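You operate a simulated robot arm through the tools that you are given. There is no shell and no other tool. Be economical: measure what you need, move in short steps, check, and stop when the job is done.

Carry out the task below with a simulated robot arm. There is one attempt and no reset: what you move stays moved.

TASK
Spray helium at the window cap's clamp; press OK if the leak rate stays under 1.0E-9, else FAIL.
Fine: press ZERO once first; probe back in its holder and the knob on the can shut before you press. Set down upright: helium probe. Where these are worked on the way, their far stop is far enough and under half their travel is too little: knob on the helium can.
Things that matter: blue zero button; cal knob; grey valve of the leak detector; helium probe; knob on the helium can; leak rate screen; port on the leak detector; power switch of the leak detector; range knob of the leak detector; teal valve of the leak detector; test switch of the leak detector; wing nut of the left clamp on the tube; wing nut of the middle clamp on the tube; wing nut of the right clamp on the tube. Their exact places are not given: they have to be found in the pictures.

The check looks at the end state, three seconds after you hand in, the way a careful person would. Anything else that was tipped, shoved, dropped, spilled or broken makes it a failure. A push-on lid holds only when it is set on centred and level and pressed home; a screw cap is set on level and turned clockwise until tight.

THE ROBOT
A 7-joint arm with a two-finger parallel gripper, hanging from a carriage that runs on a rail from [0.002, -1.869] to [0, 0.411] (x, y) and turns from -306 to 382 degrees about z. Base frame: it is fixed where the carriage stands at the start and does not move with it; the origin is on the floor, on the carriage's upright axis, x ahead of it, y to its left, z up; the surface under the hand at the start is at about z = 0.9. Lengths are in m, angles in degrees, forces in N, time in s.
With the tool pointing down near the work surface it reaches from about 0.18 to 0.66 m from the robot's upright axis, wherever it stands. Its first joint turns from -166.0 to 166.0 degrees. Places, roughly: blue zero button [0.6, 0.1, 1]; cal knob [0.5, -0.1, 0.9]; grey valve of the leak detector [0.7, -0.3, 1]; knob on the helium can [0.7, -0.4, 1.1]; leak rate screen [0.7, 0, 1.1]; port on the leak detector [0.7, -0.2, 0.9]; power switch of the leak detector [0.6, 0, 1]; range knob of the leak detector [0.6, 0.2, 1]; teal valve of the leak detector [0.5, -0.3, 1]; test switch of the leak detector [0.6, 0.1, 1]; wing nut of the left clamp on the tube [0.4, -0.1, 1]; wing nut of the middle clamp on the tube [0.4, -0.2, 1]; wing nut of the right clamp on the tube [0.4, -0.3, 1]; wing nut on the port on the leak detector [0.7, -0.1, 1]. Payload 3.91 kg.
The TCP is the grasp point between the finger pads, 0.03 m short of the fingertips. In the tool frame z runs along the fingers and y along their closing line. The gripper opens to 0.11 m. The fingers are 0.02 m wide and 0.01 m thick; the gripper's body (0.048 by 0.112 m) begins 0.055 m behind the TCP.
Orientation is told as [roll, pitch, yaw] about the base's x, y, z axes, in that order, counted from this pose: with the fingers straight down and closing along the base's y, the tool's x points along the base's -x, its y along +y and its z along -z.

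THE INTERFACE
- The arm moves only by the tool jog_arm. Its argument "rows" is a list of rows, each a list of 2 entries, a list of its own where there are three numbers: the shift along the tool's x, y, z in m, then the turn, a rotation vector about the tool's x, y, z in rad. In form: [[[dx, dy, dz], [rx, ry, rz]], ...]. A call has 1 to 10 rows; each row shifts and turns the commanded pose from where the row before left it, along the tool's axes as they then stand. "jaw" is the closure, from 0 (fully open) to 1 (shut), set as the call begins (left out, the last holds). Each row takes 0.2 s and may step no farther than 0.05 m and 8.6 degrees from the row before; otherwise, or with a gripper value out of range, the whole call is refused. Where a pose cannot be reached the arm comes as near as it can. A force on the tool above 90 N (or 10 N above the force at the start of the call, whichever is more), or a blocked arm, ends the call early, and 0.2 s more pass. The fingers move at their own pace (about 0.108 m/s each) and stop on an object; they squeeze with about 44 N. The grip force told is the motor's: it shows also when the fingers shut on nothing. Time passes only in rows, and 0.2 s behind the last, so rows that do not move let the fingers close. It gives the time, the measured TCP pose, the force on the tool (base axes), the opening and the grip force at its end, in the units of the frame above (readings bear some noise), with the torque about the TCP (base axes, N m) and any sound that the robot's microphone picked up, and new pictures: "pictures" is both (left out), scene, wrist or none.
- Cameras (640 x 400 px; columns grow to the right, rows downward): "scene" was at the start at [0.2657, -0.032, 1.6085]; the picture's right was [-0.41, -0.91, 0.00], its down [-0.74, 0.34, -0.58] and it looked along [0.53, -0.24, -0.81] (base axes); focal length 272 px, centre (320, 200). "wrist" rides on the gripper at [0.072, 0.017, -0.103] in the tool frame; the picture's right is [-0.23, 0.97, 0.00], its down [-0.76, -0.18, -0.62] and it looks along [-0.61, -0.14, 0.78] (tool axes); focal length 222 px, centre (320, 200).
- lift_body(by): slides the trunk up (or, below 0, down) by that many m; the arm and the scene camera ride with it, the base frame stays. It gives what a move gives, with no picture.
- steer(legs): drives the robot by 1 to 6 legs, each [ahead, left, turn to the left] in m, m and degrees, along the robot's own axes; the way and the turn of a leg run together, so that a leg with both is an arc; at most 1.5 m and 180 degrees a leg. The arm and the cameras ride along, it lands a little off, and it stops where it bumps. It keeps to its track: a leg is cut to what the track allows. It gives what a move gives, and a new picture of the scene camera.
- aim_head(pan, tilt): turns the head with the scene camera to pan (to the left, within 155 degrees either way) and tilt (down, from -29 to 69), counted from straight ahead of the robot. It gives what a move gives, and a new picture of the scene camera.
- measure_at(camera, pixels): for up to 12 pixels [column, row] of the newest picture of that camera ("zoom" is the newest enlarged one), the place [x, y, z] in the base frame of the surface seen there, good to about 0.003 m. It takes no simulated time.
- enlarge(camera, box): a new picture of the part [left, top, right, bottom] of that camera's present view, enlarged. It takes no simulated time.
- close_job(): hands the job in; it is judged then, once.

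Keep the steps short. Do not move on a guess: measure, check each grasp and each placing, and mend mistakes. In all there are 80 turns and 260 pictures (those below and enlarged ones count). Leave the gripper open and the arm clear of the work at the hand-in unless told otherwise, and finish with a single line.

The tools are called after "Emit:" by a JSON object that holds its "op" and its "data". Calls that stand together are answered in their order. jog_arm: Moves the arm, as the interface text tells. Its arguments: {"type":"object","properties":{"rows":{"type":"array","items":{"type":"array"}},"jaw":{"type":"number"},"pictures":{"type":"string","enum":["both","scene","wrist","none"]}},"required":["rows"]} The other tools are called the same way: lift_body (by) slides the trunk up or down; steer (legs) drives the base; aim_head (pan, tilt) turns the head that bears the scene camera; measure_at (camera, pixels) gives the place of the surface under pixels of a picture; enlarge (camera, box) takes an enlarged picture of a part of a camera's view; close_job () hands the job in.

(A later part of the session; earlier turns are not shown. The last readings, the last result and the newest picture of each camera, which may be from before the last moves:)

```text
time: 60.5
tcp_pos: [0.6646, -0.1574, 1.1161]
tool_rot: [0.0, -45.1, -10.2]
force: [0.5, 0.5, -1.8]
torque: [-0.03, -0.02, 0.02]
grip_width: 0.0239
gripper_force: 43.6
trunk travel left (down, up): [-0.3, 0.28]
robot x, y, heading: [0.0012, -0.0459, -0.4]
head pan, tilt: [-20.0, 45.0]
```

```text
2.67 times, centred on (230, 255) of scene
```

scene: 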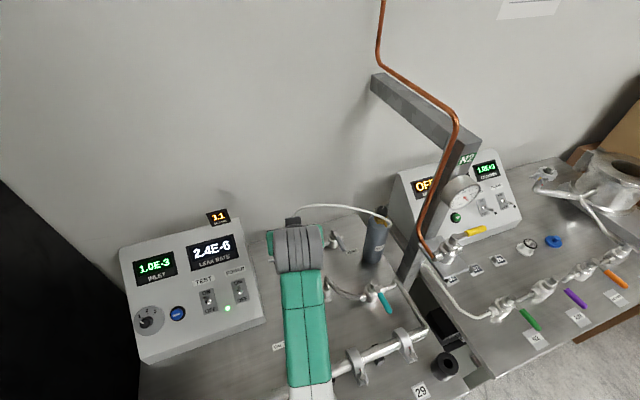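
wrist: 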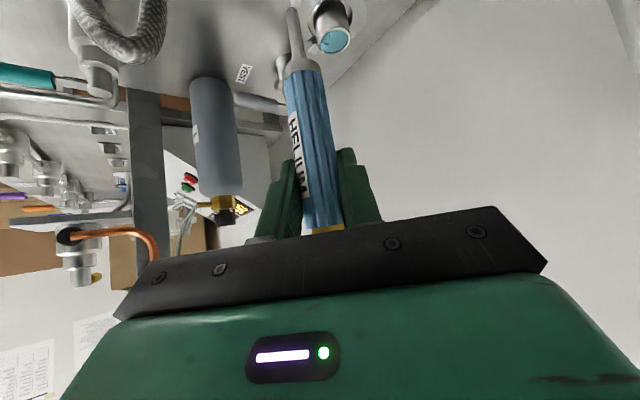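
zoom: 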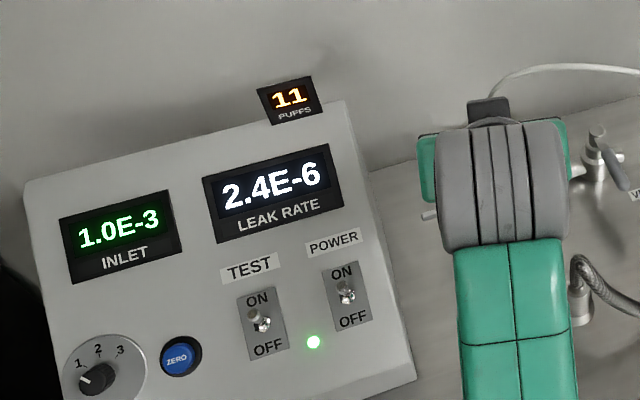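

Reading 2.4E-6, far above 1.0E-9, so the verdict will be FAIL. Lift the probe away and carry it back above the holder.

Emit:
{"op": "jog_arm", "data": {"rows": [[[-0.0193, 0, -0.0193], [0, 0, 0]], [[-0.0193, 0, -0.0193], [0, 0, 0]], [[-0.0193, 0, -0.0193], [0, 0, 0]], [[0, 0, 0], [0.0864, 0, 0.0864]], [[0, 0, 0], [0.0864, 0, 0.0864]], [[0, 0, 0], [0.0864, 0, 0.0864]], [[0, 0, 0], [0.0864, 0, 0.0864]], [[0, 0, 0], [0.0864, 0, 0.0864]], [[0.0045, -0.0375, -0.0045], [0, 0, 0]], [[0.0045, -0.0375, -0.0045], [0, 0, 0]]], "pictures": "none"}}

Emit:
{"op": "jog_arm", "data": {"rows": [[[0.0071, -0.0408, -0.0021], [0, 0, 0]], [[0.0071, -0.0408, -0.0021], [0, 0, 0]], [[0.0071, -0.0408, -0.0021], [0, 0, 0]], [[0.0071, -0.0408, -0.0021], [0, 0, 0]], [[0.0071, -0.0408, -0.0021], [0, 0, 0]], [[0.0071, -0.0408, -0.0021], [0, 0, 0]], [[0.0071, -0.0408, -0.0021], [0, 0, 0]], [[0.0071, -0.0408, -0.0021], [0, 0, 0]], [[0, 0, 0], [0, 0, 0]]]}}

Emit:
{"op": "enlarge", "data": {"camera": "scene", "box": [100, 180, 300, 330]}}

```text
time: 62.7
tcp_pos: [0.5993, -0.2021, 1.1977]
tool_rot: [-0.1, -45.1, -45.4]
force: [-0.4, 0.1, -1.5]
torque: [0.02, 0.01, 0.01]
grip_width: 0.0241
gripper_force: 43.7
trunk travel left (down, up): [-0.3, 0.28]
robot x, y, heading: [0.0018, -0.0456, -0.7]
head pan, tilt: [-20.0, 45.0]
```

```text
time: 64.7
tcp_pos: [0.3321, -0.3938, 1.1689]
tool_rot: [0.0, -45.0, -45.4]
force: [0.8, -0.2, -1.3]
torque: [0.01, 0.05, 0.02]
grip_width: 0.0238
gripper_force: 43.7
trunk travel left (down, up): [-0.3, 0.28]
robot x, y, heading: [0.0019, -0.0481, -0.5]
head pan, tilt: [-20.0, 45.0]
```

scene: 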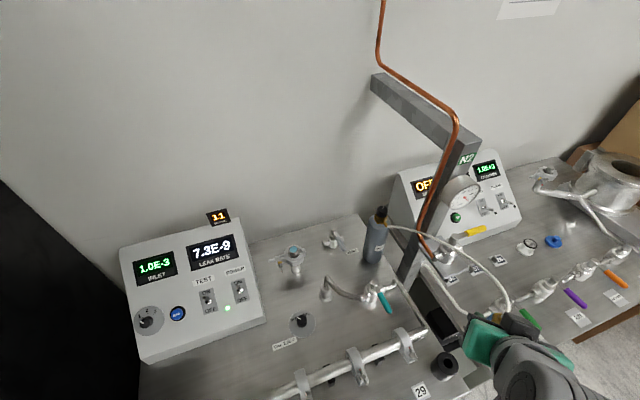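
wrist: 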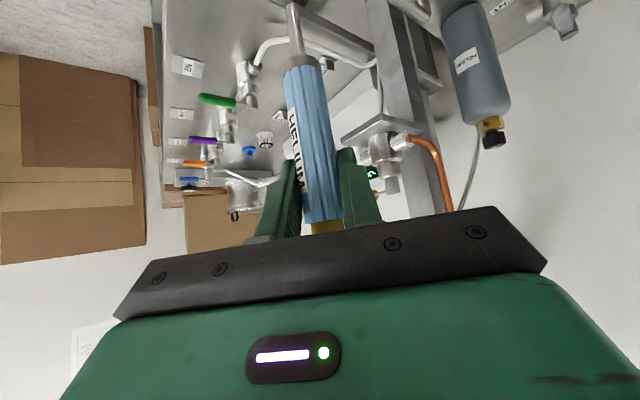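

```text
2.67 times, centred on (200, 255) of scene
```

zoom: 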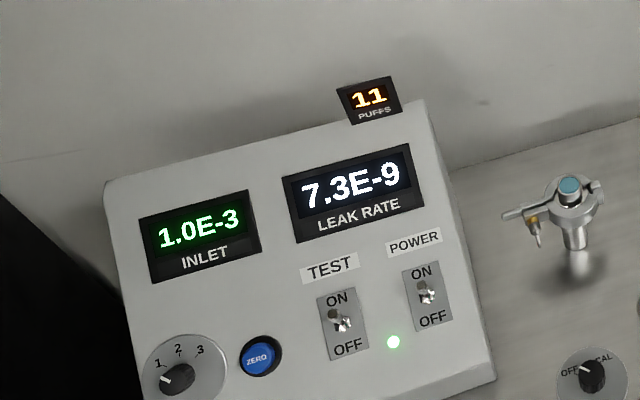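

The reading decays as expected (7.3E-9). The probe seems to have slid slightly in the grip; measure tip and body before insertion.

Emit:
{"op": "enlarge", "data": {"camera": "wrist", "box": [220, 0, 400, 120]}}

Emit:
{"op": "measure_at", "data": {"camera": "wrist", "pixels": [[293, 6], [295, 30], [298, 50], [305, 90], [313, 150], [322, 224]]}}

Emit:
{"op": "enlarge", "data": {"camera": "scene", "box": [420, 300, 560, 400]}}

```text
3.33 times, centred on (310, 60) of wrist
```

zoom: 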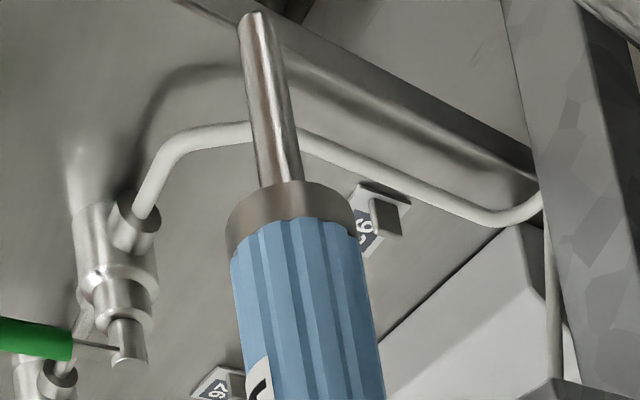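

```text
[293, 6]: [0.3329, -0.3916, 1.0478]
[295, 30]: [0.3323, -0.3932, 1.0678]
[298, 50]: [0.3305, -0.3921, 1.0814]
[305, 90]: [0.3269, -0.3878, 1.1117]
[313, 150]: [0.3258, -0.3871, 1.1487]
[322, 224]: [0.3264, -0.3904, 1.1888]
```

```text
4.00 times, centred on (490, 350) of scene
```

zoom: 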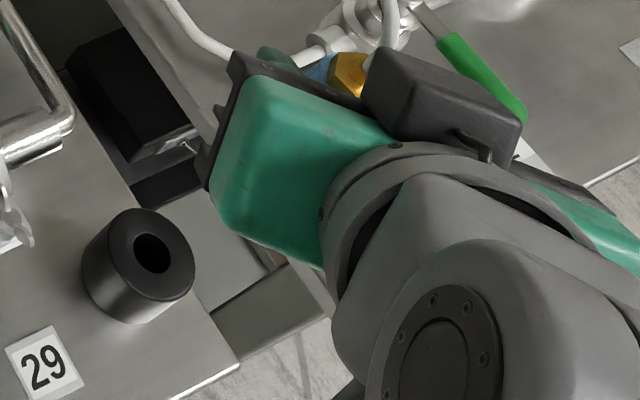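

Slid ~9 mm in grip but still vertical. Check holder top centre.

Emit:
{"op": "measure_at", "data": {"camera": "zoom", "pixels": [[112, 246], [188, 262], [156, 214], [145, 292], [130, 248], [172, 258], [153, 231], [150, 276]]}}

```text
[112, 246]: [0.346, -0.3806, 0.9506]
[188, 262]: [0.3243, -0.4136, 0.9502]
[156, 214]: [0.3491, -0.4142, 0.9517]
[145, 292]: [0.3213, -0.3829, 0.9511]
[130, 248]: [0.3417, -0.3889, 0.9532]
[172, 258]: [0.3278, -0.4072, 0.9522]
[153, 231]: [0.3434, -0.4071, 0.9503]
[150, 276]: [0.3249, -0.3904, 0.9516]
```

Holder centre ≈ (0.335,-0.398); nozzle is within a few mm. Nudge and lower to just above the rim.

Emit:
{"op": "jog_arm", "data": {"rows": [[[-0.0016, -0.001, 0.0016], [0, 0, 0]], [[0.0202, 0, 0.0202], [0, 0, 0]], [[0.0202, 0, 0.0202], [0, 0, 0]], [[0.0195, 0, 0.0195], [0, 0, 0]], [[0, 0, 0], [0, 0, 0]]]}}

Emit:
{"op": "enlarge", "data": {"camera": "wrist", "box": [220, 0, 400, 120]}}

Emit:
{"op": "enlarge", "data": {"camera": "scene", "box": [400, 300, 540, 400]}}

```text
time: 65.9
tcp_pos: [0.3314, -0.3956, 1.0856]
tool_rot: [0.0, -45.0, -45.4]
force: [0.2, 0.0, -0.9]
torque: [-0.03, -0.01, 0.04]
grip_width: 0.024
gripper_force: 44.7
trunk travel left (down, up): [-0.3, 0.28]
robot x, y, heading: [0.0019, -0.048, -0.3]
head pan, tilt: [-20.0, 45.0]
```

scene: 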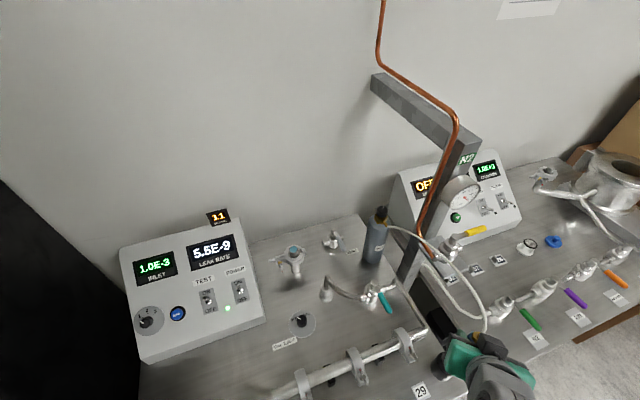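
wrist: 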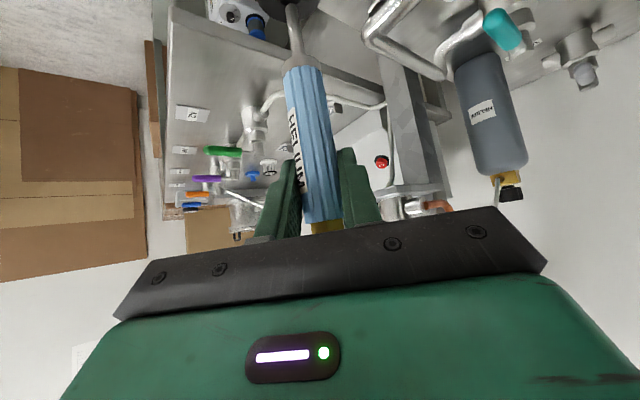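

```text
3.33 times, centred on (310, 60) of wrist
```

zoom: 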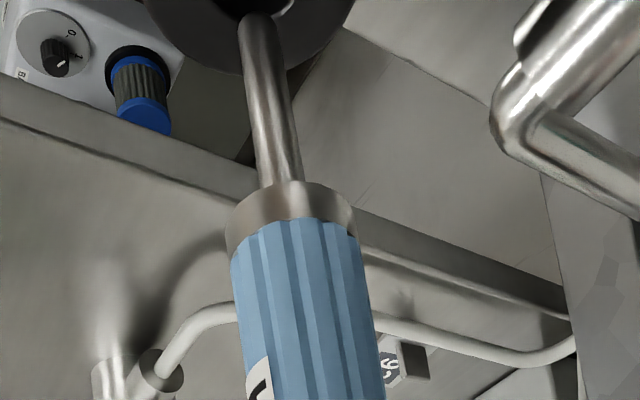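

```text
4.00 times, centred on (470, 350) of scene
```

zoom: 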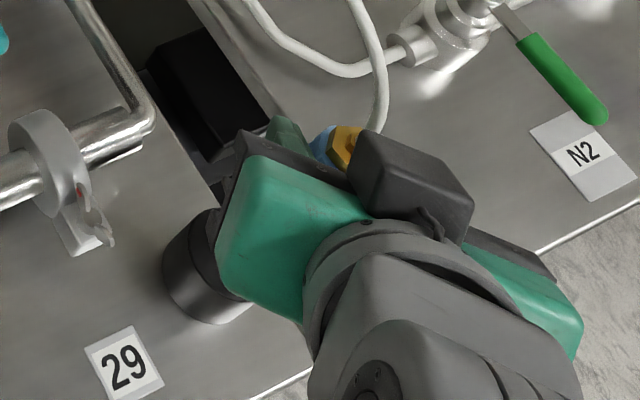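

Nozzle is over the hole. Shift 2 mm in +x and lower to z 1.037.

Emit:
{"op": "jog_arm", "data": {"rows": [[[-0.001, 0.0014, 0.001], [0, 0, 0]], [[0.0115, 0, 0.0115], [0, 0, 0]], [[0.0115, 0, 0.0115], [0, 0, 0]], [[0.0115, 0, 0.0115], [0, 0, 0]], [[0, 0, 0], [0, 0, 0]]], "pictures": "wrist"}}

Emit:
{"op": "enlarge", "data": {"camera": "wrist", "box": [220, 0, 400, 120]}}

```text
time: 67.1
tcp_pos: [0.3341, -0.3958, 1.0371]
tool_rot: [0.0, -45.0, -45.4]
force: [-0.7, -1.1, -0.7]
torque: [0.02, 0.01, 0.01]
grip_width: 0.024
gripper_force: 43.8
trunk travel left (down, up): [-0.3, 0.28]
robot x, y, heading: [-0.0004, -0.0449, -0.4]
head pan, tilt: [-20.0, 45.0]
```

wrist: 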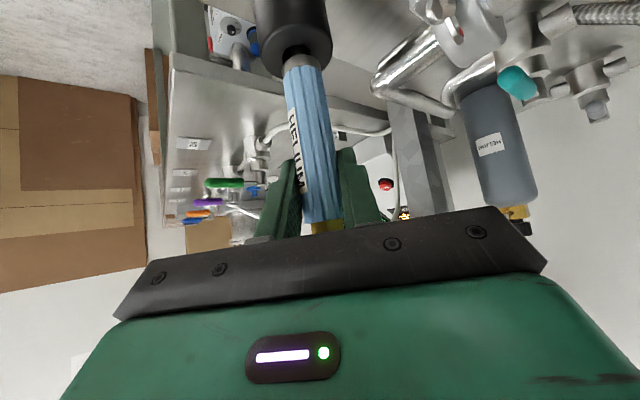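

```text
3.33 times, centred on (310, 60) of wrist
```

zoom: 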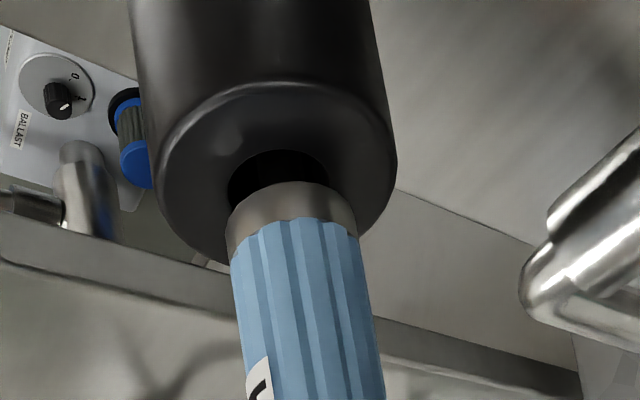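

Nozzle in the hole, collar just above the rim. Lower in small steps until it rests.

Emit:
{"op": "jog_arm", "data": {"rows": [[[0.0021, 0, 0.0021], [0, 0, 0]], [[0.0021, 0, 0.0021], [0, 0, 0]], [[0.0014, 0, 0.0014], [0, 0, 0]], [[0, 0, 0], [0, 0, 0]]], "pictures": "wrist"}}

Emit:
{"op": "enlarge", "data": {"camera": "wrist", "box": [220, 0, 400, 120]}}

```text
time: 68.1
tcp_pos: [0.3355, -0.3955, 1.0303]
tool_rot: [0.0, -45.3, -45.5]
force: [-6.7, 4.7, 22.4]
torque: [0.38, 0.41, -0.04]
grip_width: 0.0239
gripper_force: 44.2
trunk travel left (down, up): [-0.3, 0.28]
robot x, y, heading: [-0.0031, -0.047, -0.5]
head pan, tilt: [-20.0, 45.0]
```

wrist: 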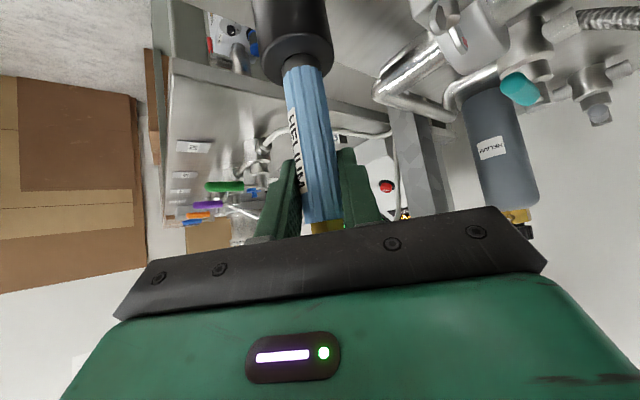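

```text
3.33 times, centred on (310, 60) of wrist
```

zoom: 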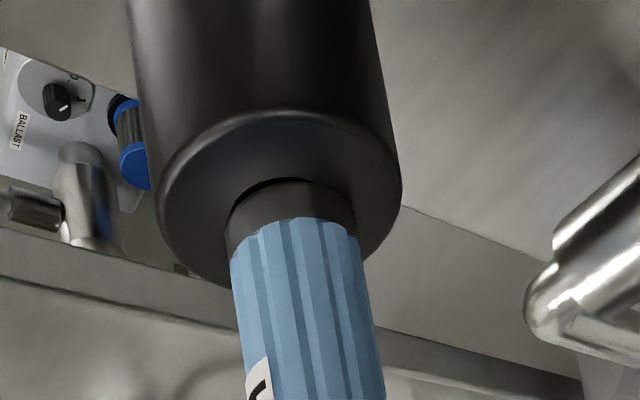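

It rests (22 N up). Ease up 1 mm and open the jaw to release.

Emit:
{"op": "jog_arm", "data": {"rows": [[[-0.001, 0, -0.001], [0, 0, 0]], [[0, 0, 0], [0, 0, 0]]], "pictures": "none"}}

Emit:
{"op": "jog_arm", "data": {"rows": [[[0, 0, 0], [0, 0, 0]], [[0, 0, 0], [0, 0, 0]], [[0, 0, 0], [0, 0, 0]]], "jaw": 0.35, "pictures": "wrist"}}

Emit:
{"op": "enlarge", "data": {"camera": "wrist", "box": [200, 0, 440, 240]}}

```text
time: 68.7
tcp_pos: [0.3351, -0.3967, 1.0309]
tool_rot: [0.0, -45.0, -45.5]
force: [-2.6, 0.8, 15.8]
torque: [-0.03, 0.04, 0.0]
grip_width: 0.0238
gripper_force: 44.1
trunk travel left (down, up): [-0.3, 0.28]
robot x, y, heading: [0.0008, -0.0464, -0.4]
head pan, tilt: [-20.0, 45.0]
```

```text
time: 69.5
tcp_pos: [0.3351, -0.3944, 1.0301]
tool_rot: [0.0, -45.0, -45.4]
force: [0.4, 0.0, -0.2]
torque: [-0.02, 0.0, -0.01]
grip_width: 0.0714
gripper_force: 0.0
trunk travel left (down, up): [-0.3, 0.28]
robot x, y, heading: [-0.0011, -0.0486, -0.4]
head pan, tilt: [-20.0, 45.0]
```

wrist: 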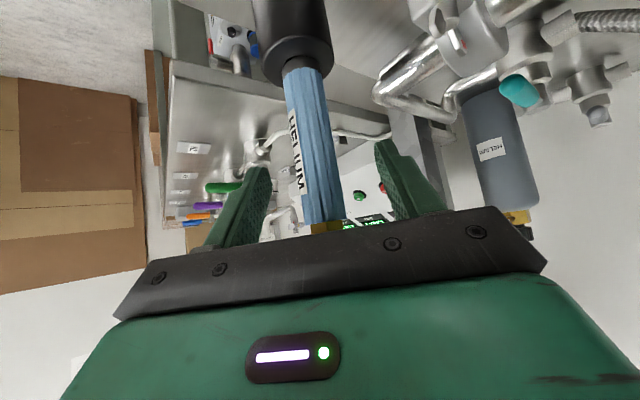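

```text
1.67 times, centred on (320, 120) of wrist
```

zoom: 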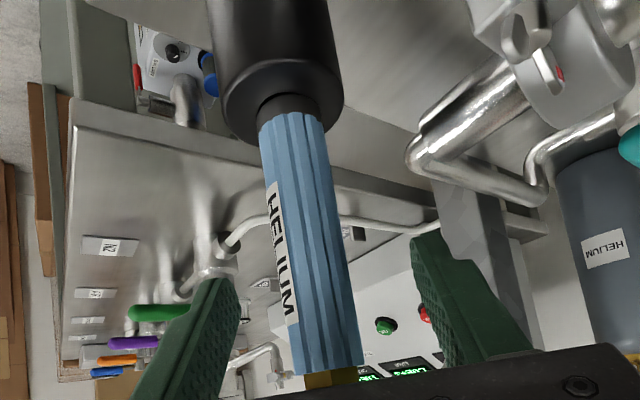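

Released; the probe stands upright. Back out along the approach line and inspect.

Emit:
{"op": "jog_arm", "data": {"rows": [[[0, 0, -0.03], [0, 0, 0]], [[0, 0, -0.03], [0, 0, 0]], [[0, 0, -0.035], [0, 0, 0]], [[-0.02, 0.02, -0.03], [0, 0, 0]], [[-0.02, 0.03, -0.02], [0, 0, 0]], [[-0.02, 0.035, -0.02], [0, 0, 0]], [[-0.02, 0.035, -0.02], [0, 0, 0]], [[-0.02, 0.035, -0.02], [0, 0, 0]], [[0, 0, 0], [0, 0, 0]]]}}

Emit:
{"op": "enlarge", "data": {"camera": "scene", "box": [390, 290, 530, 400]}}

```text
time: 71.5
tcp_pos: [0.3946, -0.234, 1.2449]
tool_rot: [-0.1, -45.0, -45.4]
force: [0.6, 0.4, 0.2]
torque: [-0.02, 0.03, -0.02]
grip_width: 0.0713
gripper_force: 0.0
trunk travel left (down, up): [-0.3, 0.28]
robot x, y, heading: [0.001, -0.0483, -0.4]
head pan, tilt: [-20.0, 45.0]
```

scene: 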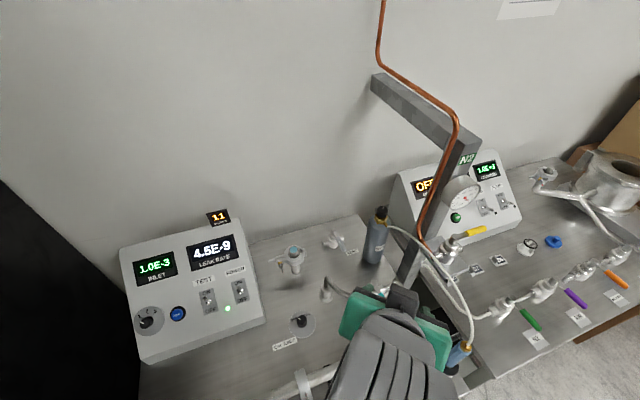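
wrist: 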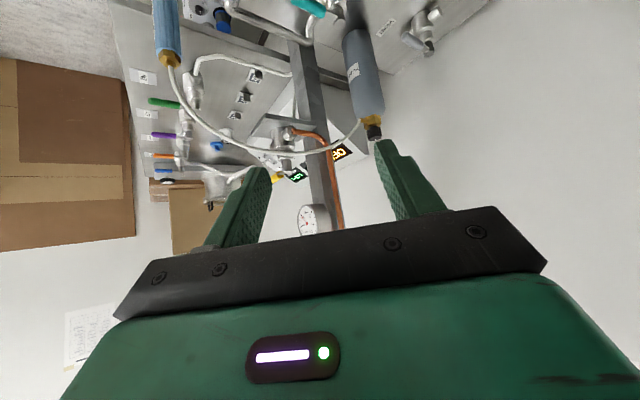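

```text
3.64 times, centred on (460, 345) of scene
```

zoom: 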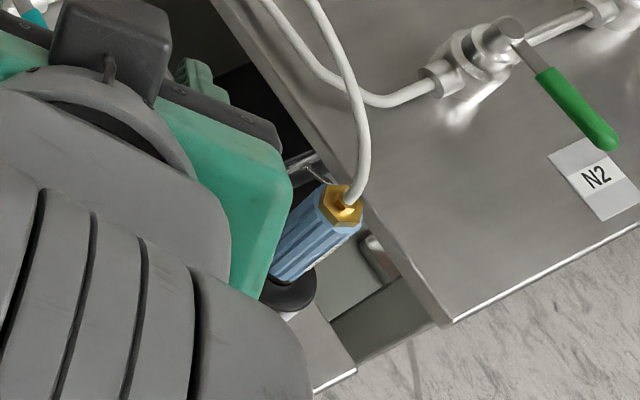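

Probe back upright in its holder. Now raise and un-tilt to the pose used earlier, then drive back toward the can.

Emit:
{"op": "jog_arm", "data": {"rows": [[[-0.0024, 0.0362, -0.0191], [0, 0, 0]], [[-0.0024, 0.0362, -0.0191], [0, 0, 0]], [[-0.0024, 0.0362, -0.0191], [0, 0, 0]], [[-0.0024, 0.0362, -0.0191], [0, 0, 0]], [[-0.0024, 0.0362, -0.0191], [0, 0, 0]], [[0, 0, 0], [0, 0.122, 0]], [[0, 0, 0], [0, 0.122, 0]], [[0, 0, 0], [0, 0.122, 0]], [[0, 0, 0], [0, 0.122, 0]], [[0, 0, 0], [0, 0, 0]]], "jaw": 0.45, "pictures": "scene"}}

Emit:
{"op": "enlarge", "data": {"camera": "scene", "box": [330, 180, 530, 400]}}

Emit:
{"op": "steer", "data": {"legs": [[0, -0.25, 0]]}}

```text
time: 73.7
tcp_pos: [0.4809, -0.0643, 1.3224]
tool_rot: [0.0, -16.9, -45.4]
force: [0.7, 0.5, 0.2]
torque: [0.03, 0.0, 0.0]
grip_width: 0.0603
gripper_force: 0.0
trunk travel left (down, up): [-0.3, 0.28]
robot x, y, heading: [0.0005, -0.0457, -0.5]
head pan, tilt: [-20.0, 45.0]
```

scene: 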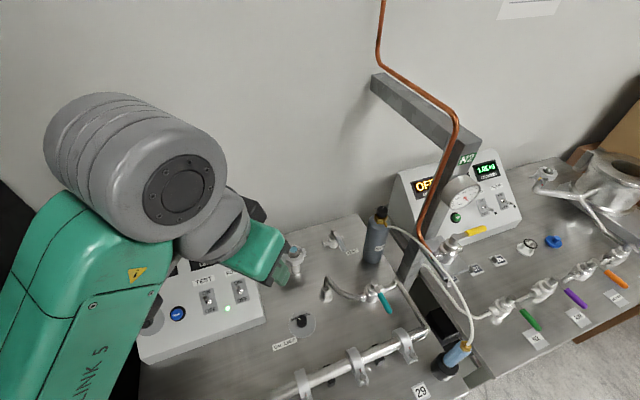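

```text
1.82 times, centred on (430, 290) of scene
```

zoom: 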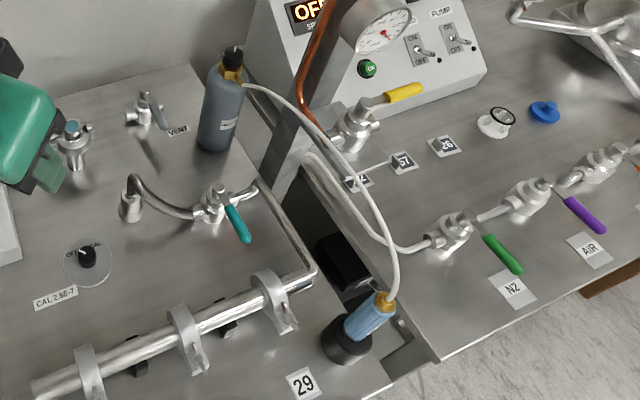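

```text
time: 75.5
tcp_pos: [0.4814, -0.3079, 1.322]
tool_rot: [0.0, -17.0, -45.6]
force: [-0.2, -0.5, -0.6]
torque: [0.0, -0.05, 0.01]
grip_width: 0.0603
gripper_force: 0.1
trunk travel left (down, up): [-0.3, 0.28]
robot x, y, heading: [-0.0, -0.2902, -0.7]
head pan, tilt: [-20.0, 45.0]
```

scene: 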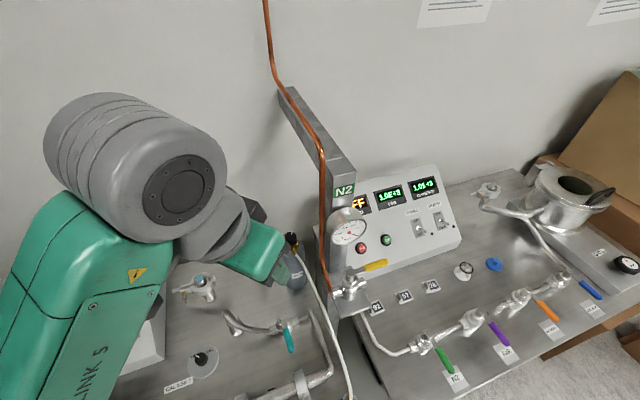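

All as expected. Move to 6 cm short of the knob and spin so there is room to turn counter-clockwise.

Emit:
{"op": "jog_arm", "data": {"rows": [[[-0.0227, 0.0137, 0.0358], [0, 0, 0]], [[-0.0227, 0.0137, 0.0358], [0, 0, 0]], [[-0.0227, 0.0137, 0.0358], [0, 0, 0]], [[-0.0227, 0.0137, 0.0358], [0, 0, 0]], [[-0.0227, 0.0137, 0.0358], [0, 0, 0]], [[0, 0, 0], [0, 0, 0.125]], [[0, 0, 0], [0, 0, 0.125]], [[0, 0, 0], [0, 0, 0.125]], [[0, 0, 0], [0, 0, 0.125]], [[0, 0, 0], [0, 0, 0]]], "pictures": "wrist"}}

Emit:
{"op": "enlarge", "data": {"camera": "wrist", "box": [200, 60, 440, 240]}}

Emit:
{"op": "measure_at", "data": {"camera": "wrist", "pixels": [[318, 155], [318, 148], [312, 152], [324, 152]]}}

```text
time: 77.7
tcp_pos: [0.6427, -0.375, 1.1836]
tool_rot: [8.4, -14.9, -75.4]
force: [0.7, 1.2, -0.2]
torque: [0.02, 0.04, 0.01]
grip_width: 0.0607
gripper_force: 0.1
trunk travel left (down, up): [-0.3, 0.28]
robot x, y, heading: [0.0031, -0.2908, -0.5]
head pan, tilt: [-20.0, 45.0]
```

wrist: 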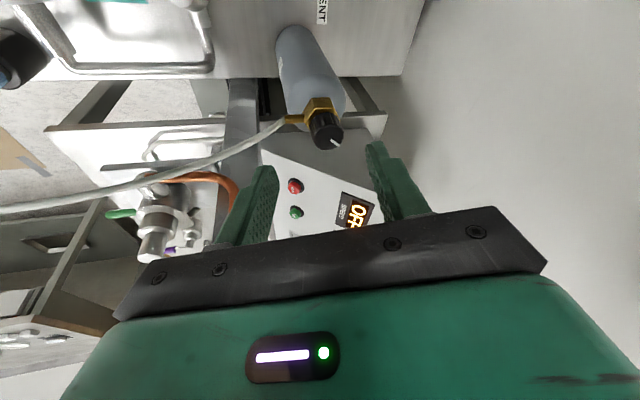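

```text
2.22 times, centred on (320, 150) of wrist
```

zoom: 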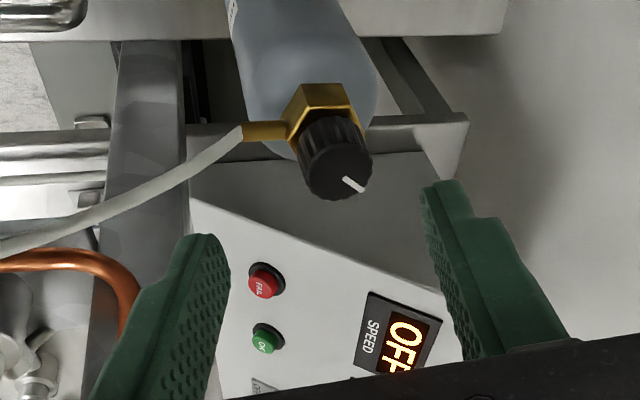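

```text
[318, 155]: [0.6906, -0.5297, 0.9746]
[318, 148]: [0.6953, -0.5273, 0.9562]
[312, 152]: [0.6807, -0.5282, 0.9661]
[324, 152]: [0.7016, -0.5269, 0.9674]
```

Aligned as before. Advance and grip the knob.

Emit:
{"op": "jog_arm", "data": {"rows": [[[0, 0, 0.03], [0, 0, 0]], [[0, 0, 0.028], [0, 0, 0]], [[0, 0, 0], [0, 0, 0]]], "pictures": "wrist"}}

Emit:
{"op": "enlarge", "data": {"camera": "wrist", "box": [200, 60, 440, 240]}}

```text
time: 78.5
tcp_pos: [0.6532, -0.3886, 1.1286]
tool_rot: [8.4, -14.8, -75.3]
force: [1.2, 0.4, 0.1]
torque: [-0.02, 0.0, 0.03]
grip_width: 0.0605
gripper_force: 0.1
trunk travel left (down, up): [-0.3, 0.28]
robot x, y, heading: [-0.002, -0.2921, -0.7]
head pan, tilt: [-20.0, 45.0]
```

wrist: 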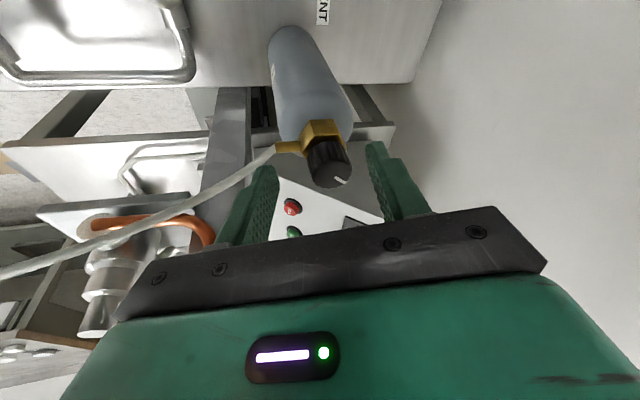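

```text
2.22 times, centred on (320, 150) of wrist
```

zoom: 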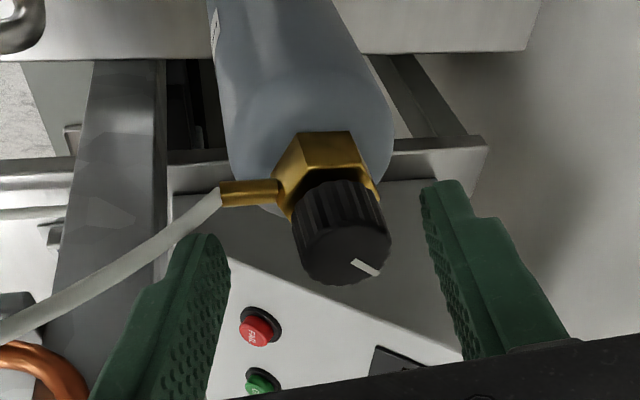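

Shift 3 mm in tool y to centre, then close.

Emit:
{"op": "jog_arm", "data": {"rows": [[[0, 0.003, 0], [0, 0, 0]]], "pictures": "none"}}

Emit:
{"op": "jog_arm", "data": {"rows": [[[0, 0, 0], [0, 0, 0]], [[0, 0, 0], [0, 0, 0]], [[0, 0, 0], [0, 0, 0]]], "jaw": 1, "pictures": "wrist"}}

Emit:
{"op": "enlarge", "data": {"camera": "wrist", "box": [240, 80, 400, 220]}}

```text
time: 78.9
tcp_pos: [0.6567, -0.3873, 1.1294]
tool_rot: [8.4, -14.9, -75.4]
force: [0.5, 0.0, 0.1]
torque: [0.0, 0.03, 0.01]
grip_width: 0.0604
gripper_force: 0.1
trunk travel left (down, up): [-0.3, 0.28]
robot x, y, heading: [0.0009, -0.2891, -0.6]
head pan, tilt: [-20.0, 45.0]
```

```text
time: 79.7
tcp_pos: [0.6587, -0.3862, 1.1295]
tool_rot: [8.6, -14.8, -75.2]
force: [20.5, 3.3, -7.4]
torque: [-0.72, -0.21, 0.14]
grip_width: 0.0292
gripper_force: 44.6
trunk travel left (down, up): [-0.3, 0.28]
robot x, y, heading: [0.0049, -0.2912, -0.6]
head pan, tilt: [-20.0, 45.0]
```

wrist: 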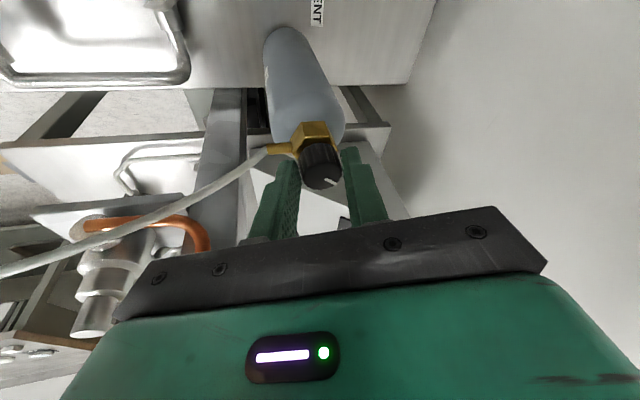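

```text
2.86 times, centred on (320, 150) of wrist
```

zoom: 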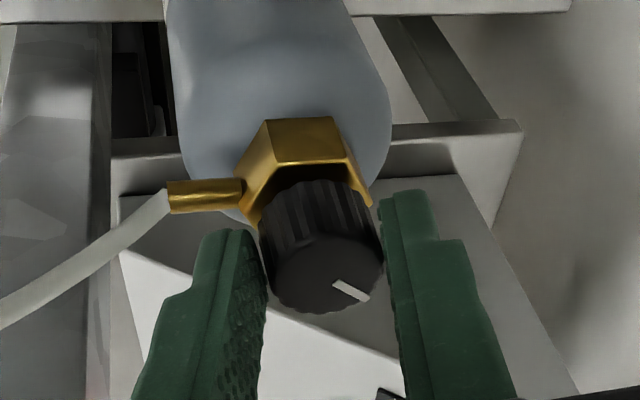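

Gripped. Relieve the side load (+3 mm tool y) and turn counter-clockwise.

Emit:
{"op": "jog_arm", "data": {"rows": [[[0, 0.003, 0], [0, 0, -0.1]], [[0, 0, 0], [0, 0, -0.14]], [[0, 0, 0], [0, 0, -0.14]], [[0, 0, 0], [0, 0, -0.14]], [[0, 0, 0], [0, 0, -0.14]], [[0, 0, 0], [0, 0, -0.14]], [[0, 0, 0], [0, 0, -0.14]], [[0, 0, 0], [0, 0, -0.14]], [[0, 0, 0], [0, 0, -0.14]]], "pictures": "wrist"}}

Emit:
{"op": "enlarge", "data": {"camera": "wrist", "box": [240, 80, 400, 220]}}

```text
time: 81.7
tcp_pos: [0.6591, -0.3882, 1.1282]
tool_rot: [-11.5, -12.5, -3.0]
force: [-8.5, -9.8, 0.7]
torque: [0.46, -1.0, -0.1]
grip_width: 0.0302
gripper_force: 44.8
trunk travel left (down, up): [-0.3, 0.28]
robot x, y, heading: [0.0026, -0.2908, -0.5]
head pan, tilt: [-20.0, 45.0]
```

wrist: 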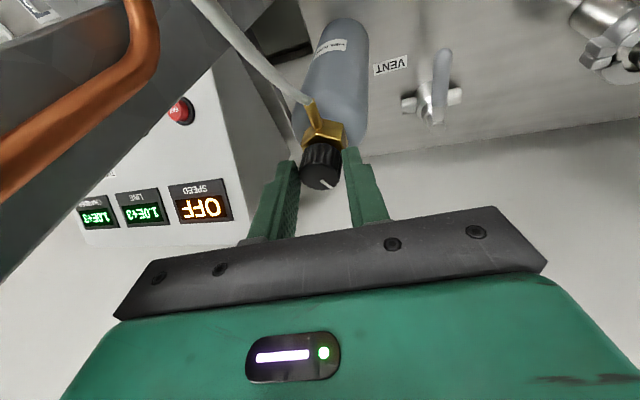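

```text
2.86 times, centred on (320, 150) of wrist
```

zoom: 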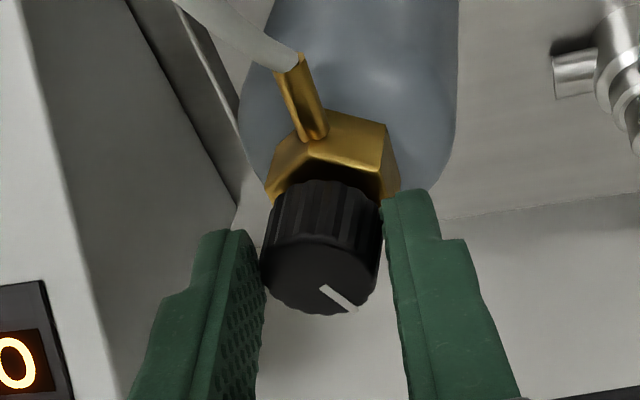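

Nearly there; the mark needs ~12° more to its starting place. Turn 3 more rows up to the stop.

Emit:
{"op": "jog_arm", "data": {"rows": [[[0, 0, 0], [0, 0, -0.14]], [[0, 0, 0], [0, 0, -0.14]], [[0, 0, 0], [0, 0, -0.14]], [[0, 0, 0], [0, 0, -0.14]], [[0, 0, 0], [0, 0, 0]]], "pictures": "wrist"}}

Emit:
{"op": "enlarge", "data": {"camera": "wrist", "box": [240, 80, 400, 220]}}

```text
time: 82.9
tcp_pos: [0.6593, -0.3872, 1.1307]
tool_rot: [-16.5, -4.8, 28.6]
force: [-3.9, -8.4, 12.5]
torque: [-0.04, 0.15, -0.34]
grip_width: 0.031
gripper_force: 45.0
trunk travel left (down, up): [-0.3, 0.28]
robot x, y, heading: [-0.0009, -0.2934, -0.7]
head pan, tilt: [-20.0, 45.0]
```

wrist: 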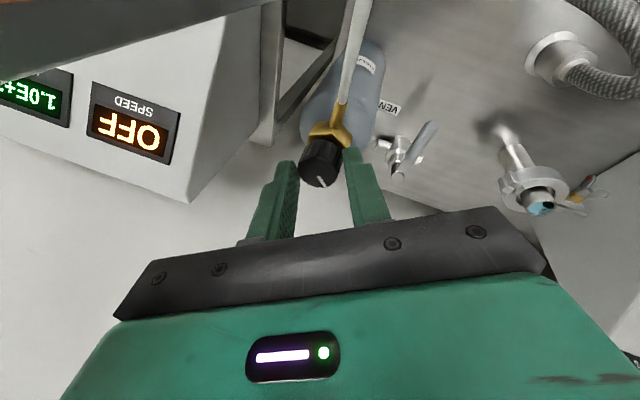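

```text
2.86 times, centred on (320, 150) of wrist
```

zoom: 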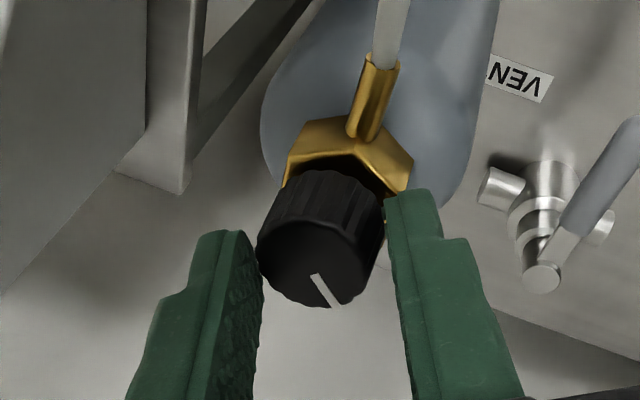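

The mark is back at its original stop with the slip torque present: shut. Release and back out.

Emit:
{"op": "jog_arm", "data": {"rows": [[[0, 0, 0], [0, 0, 0]], [[0, 0, 0], [0, 0, 0]], [[0, 0, -0.02], [0, 0, 0]], [[0, 0, -0.04], [0, 0, 0]], [[0, 0, -0.04], [0, 0, 0]], [[0, 0, 0], [0, 0, 0]]], "jaw": 0.58, "pictures": "wrist"}}

Emit:
{"op": "enlarge", "data": {"camera": "wrist", "box": [240, 40, 400, 180]}}

```text
time: 84.3
tcp_pos: [0.6405, -0.3641, 1.2231]
tool_rot: [-16.4, -4.6, 28.6]
force: [1.3, 0.6, -0.1]
torque: [-0.05, -0.01, 0.0]
grip_width: 0.0463
gripper_force: 0.0
trunk travel left (down, up): [-0.3, 0.28]
robot x, y, heading: [-0.0027, -0.2924, -0.7]
head pan, tilt: [-20.0, 45.0]
```

wrist: 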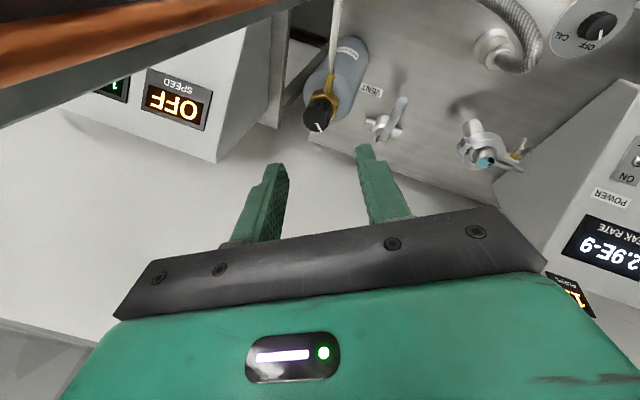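

```text
2.86 times, centred on (320, 110) of wrist
```

zoom: 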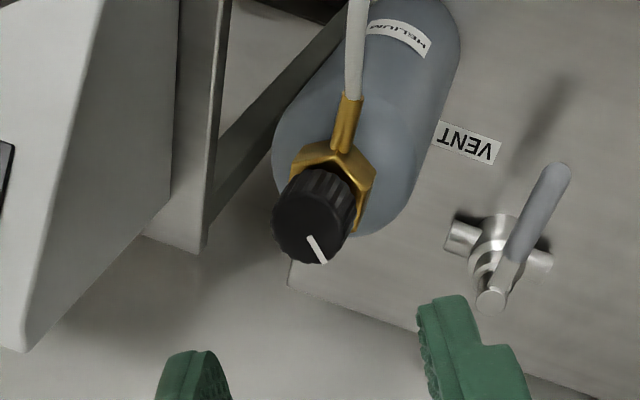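

Knob shut. Withdraw from the can and level the tool.

Emit:
{"op": "jog_arm", "data": {"rows": [[[0, 0, 0], [0, 0, 0.1235]], [[0, 0, 0], [0, 0, 0.1235]], [[0, 0, 0], [0, 0, 0.1235]], [[0, 0, 0], [0, 0, 0.1235]], [[0.0332, 0.0044, -0.0365], [0, 0, 0]], [[0.0332, 0.0044, -0.0365], [0, 0, 0]], [[0.0332, 0.0044, -0.0365], [0, 0, 0]], [[0.0332, 0.0044, -0.0365], [0, 0, 0]], [[0, 0, 0], [-0.105, 0.105, 0]], [[0, 0, 0], [-0.105, 0.105, 0]]], "jaw": 1, "pictures": "none"}}

Emit:
{"op": "jog_arm", "data": {"rows": [[[0.04, 0, -0.02], [0, 0, 0]], [[0.04, 0, -0.02], [0, 0, 0]], [[0, 0, 0], [0, 0, 0]]], "pictures": "scene"}}

```text
time: 86.5
tcp_pos: [0.4801, -0.3197, 1.334]
tool_rot: [0.1, 0.1, -0.4]
force: [-0.5, 0.8, -0.5]
torque: [0.01, 0.02, 0.01]
grip_width: 0.0003
gripper_force: 37.9
trunk travel left (down, up): [-0.3, 0.28]
robot x, y, heading: [-0.0014, -0.2903, -0.5]
head pan, tilt: [-20.0, 45.0]
```

```text
time: 87.3
tcp_pos: [0.3983, -0.3188, 1.3749]
tool_rot: [0.0, 0.0, -0.6]
force: [-0.3, 0.3, 0.8]
torque: [0.01, 0.0, -0.02]
grip_width: 0.0001
gripper_force: 37.9
trunk travel left (down, up): [-0.3, 0.28]
robot x, y, heading: [0.0001, -0.29, -0.6]
head pan, tilt: [-20.0, 45.0]
```

scene: 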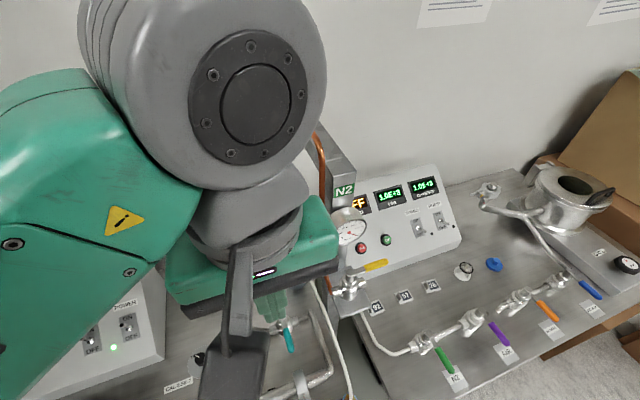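

Now drive past the post to the other panel, to press FAIL from the free side.

Emit:
{"op": "steer", "data": {"legs": [[0, -0.51, 0]]}}

Emit:
{"op": "aim_head", "data": {"pan": 30, "tilt": 50}}

```text
time: 90.4
tcp_pos: [0.3994, -0.8393, 1.3745]
tool_rot: [0.1, 0.0, -0.8]
force: [0.6, 0.0, -0.8]
torque: [0.0, -0.01, 0.02]
grip_width: 0.0
gripper_force: 37.6
trunk travel left (down, up): [-0.3, 0.28]
robot x, y, heading: [0.0064, -0.8068, -0.9]
head pan, tilt: [-20.0, 45.0]
```

scene: 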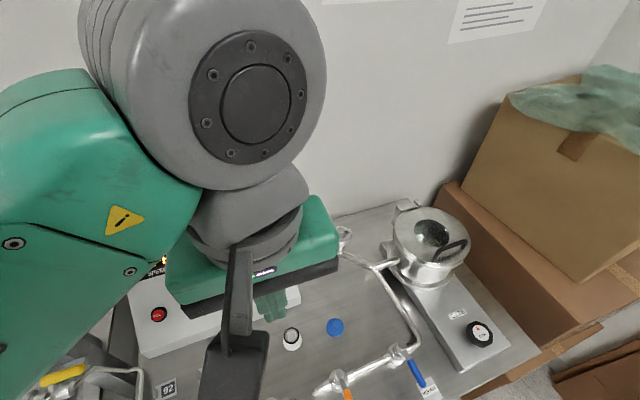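

```text
time: 91.5
tcp_pos: [0.3996, -0.8383, 1.3746]
tool_rot: [0.0, 0.1, -0.8]
force: [-0.2, 0.6, 0.6]
torque: [0.0, 0.0, -0.02]
grip_width: 0.0001
gripper_force: 37.1
trunk travel left (down, up): [-0.3, 0.28]
robot x, y, heading: [0.0009, -0.8119, -0.6]
head pan, tilt: [30.0, 50.0]
```

scene: 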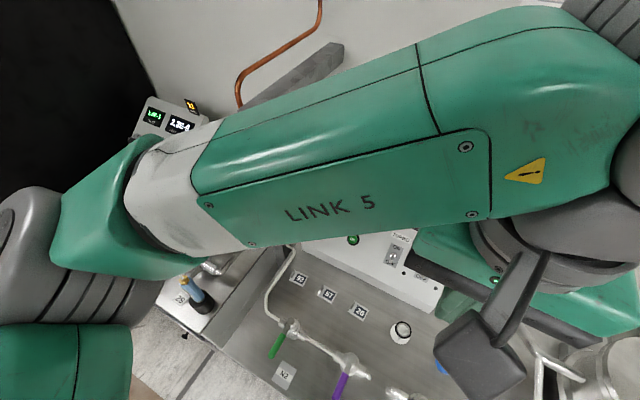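

Move closer over the panel (z 1.25), then yaw 25° so the hand leans away from the post.

Emit:
{"op": "jog_arm", "data": {"rows": [[[-0.0267, 0.0358, 0.0208], [0, 0, 0]], [[-0.0267, 0.0358, 0.0208], [0, 0, 0]], [[-0.0267, 0.0358, 0.0208], [0, 0, 0]], [[-0.0267, 0.0358, 0.0208], [0, 0, 0]], [[-0.0267, 0.0358, 0.0208], [0, 0, 0]], [[-0.0267, 0.0358, 0.0208], [0, 0, 0]], [[0, 0, 0], [0, 0, -0.1125]], [[0, 0, 0], [0, 0, -0.1125]], [[0, 0, 0], [0, 0, -0.1125]], [[0, 0, 0], [0, 0, -0.1125]]]}}

```text
time: 93.7
tcp_pos: [0.5637, -0.6254, 1.2499]
tool_rot: [0.0, 0.0, 25.1]
force: [0.9, -0.2, -0.2]
torque: [-0.01, 0.01, 0.0]
grip_width: 0.0
gripper_force: 37.6
trunk travel left (down, up): [-0.3, 0.28]
robot x, y, heading: [0.0019, -0.8095, -0.9]
head pan, tilt: [30.0, 50.0]
```

scene: 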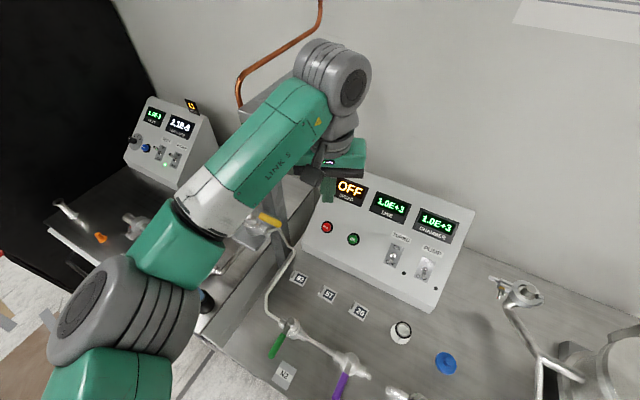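
wrist: 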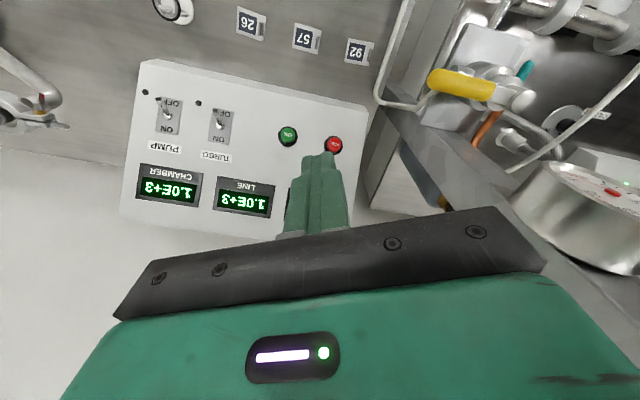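

Check forearm heights versus the gauge/valve and re-measure the buttons.

Emit:
{"op": "measure_at", "data": {"camera": "scene", "pixels": [[327, 227], [353, 239], [340, 90], [300, 120], [250, 160], [290, 170], [200, 200], [120, 300], [170, 240], [270, 220], [230, 235], [345, 150]]}}

Emit:
{"op": "measure_at", "data": {"camera": "wrist", "pixels": [[333, 144], [288, 136], [460, 85], [435, 80], [530, 210], [310, 100]]}}

```text
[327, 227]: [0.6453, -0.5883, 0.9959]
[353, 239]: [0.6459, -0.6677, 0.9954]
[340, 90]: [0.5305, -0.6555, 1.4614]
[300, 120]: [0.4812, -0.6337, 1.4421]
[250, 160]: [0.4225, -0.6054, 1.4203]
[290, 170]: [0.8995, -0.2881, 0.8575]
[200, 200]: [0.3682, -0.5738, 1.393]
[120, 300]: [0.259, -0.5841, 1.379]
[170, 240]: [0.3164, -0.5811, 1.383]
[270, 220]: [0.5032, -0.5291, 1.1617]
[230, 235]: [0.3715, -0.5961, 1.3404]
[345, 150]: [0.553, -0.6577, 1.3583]
```

```text
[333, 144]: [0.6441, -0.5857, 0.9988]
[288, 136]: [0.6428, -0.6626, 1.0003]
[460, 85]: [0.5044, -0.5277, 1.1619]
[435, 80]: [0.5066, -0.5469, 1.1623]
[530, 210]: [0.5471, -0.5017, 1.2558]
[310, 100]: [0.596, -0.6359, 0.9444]
```

Handle tip is at (0.506,-0.547,1.16); my hand stays ≥4 cm away. Tilt 28° and go down partway, then inspect.

Emit:
{"op": "jog_arm", "data": {"rows": [[[0, 0, 0], [0, -0.1222, 0]], [[0, 0, 0], [0, -0.1222, 0]], [[0, 0, 0], [0, -0.1222, 0]], [[0, 0, 0], [0, -0.1222, 0]], [[0.0096, 0.0003, 0.0462], [0, 0, 0]], [[0.0096, 0.0003, 0.0462], [0, 0, 0]], [[0.0096, 0.0003, 0.0462], [0, 0, 0]], [[0, 0, 0], [0, 0, 0]]]}}

Emit:
{"op": "enlarge", "data": {"camera": "wrist", "box": [200, 40, 440, 240]}}

```text
time: 95.5
tcp_pos: [0.6005, -0.6114, 1.112]
tool_rot: [-0.1, -28.0, 25.0]
force: [0.2, -0.7, -0.1]
torque: [0.0, -0.02, 0.02]
grip_width: 0.0002
gripper_force: 37.0
trunk travel left (down, up): [-0.3, 0.28]
robot x, y, heading: [0.0005, -0.8092, -0.8]
head pan, tilt: [30.0, 50.0]
```

scene: 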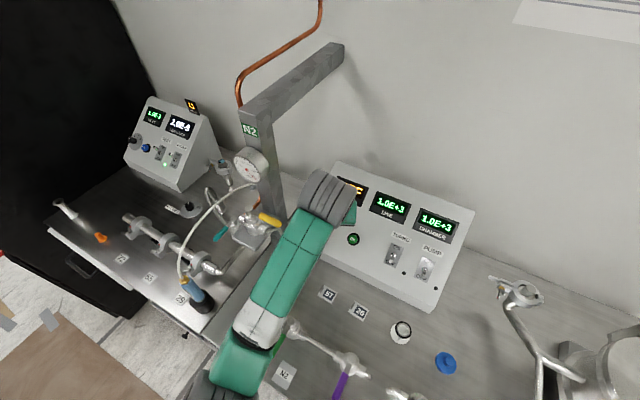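
wrist: 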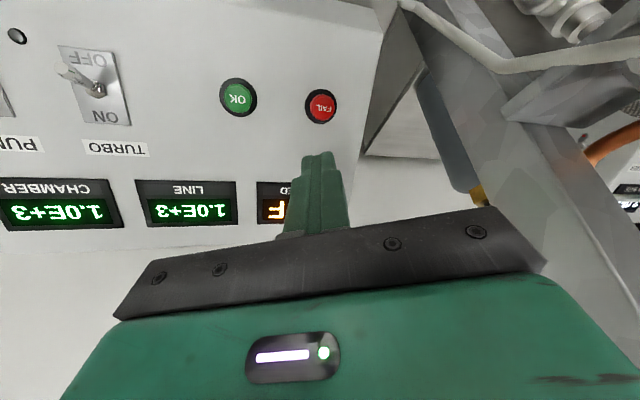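

```text
2.00 times, centred on (320, 140) of wrist
```

zoom: 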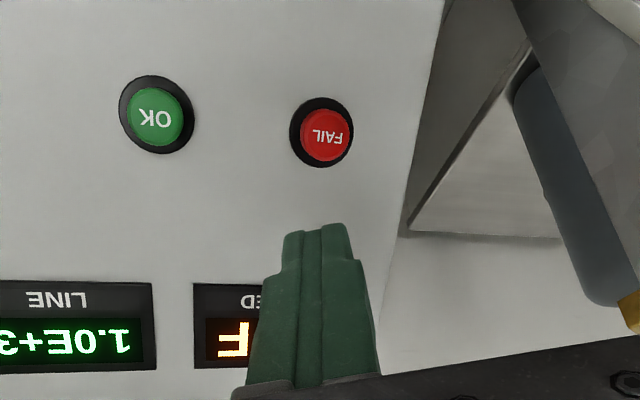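

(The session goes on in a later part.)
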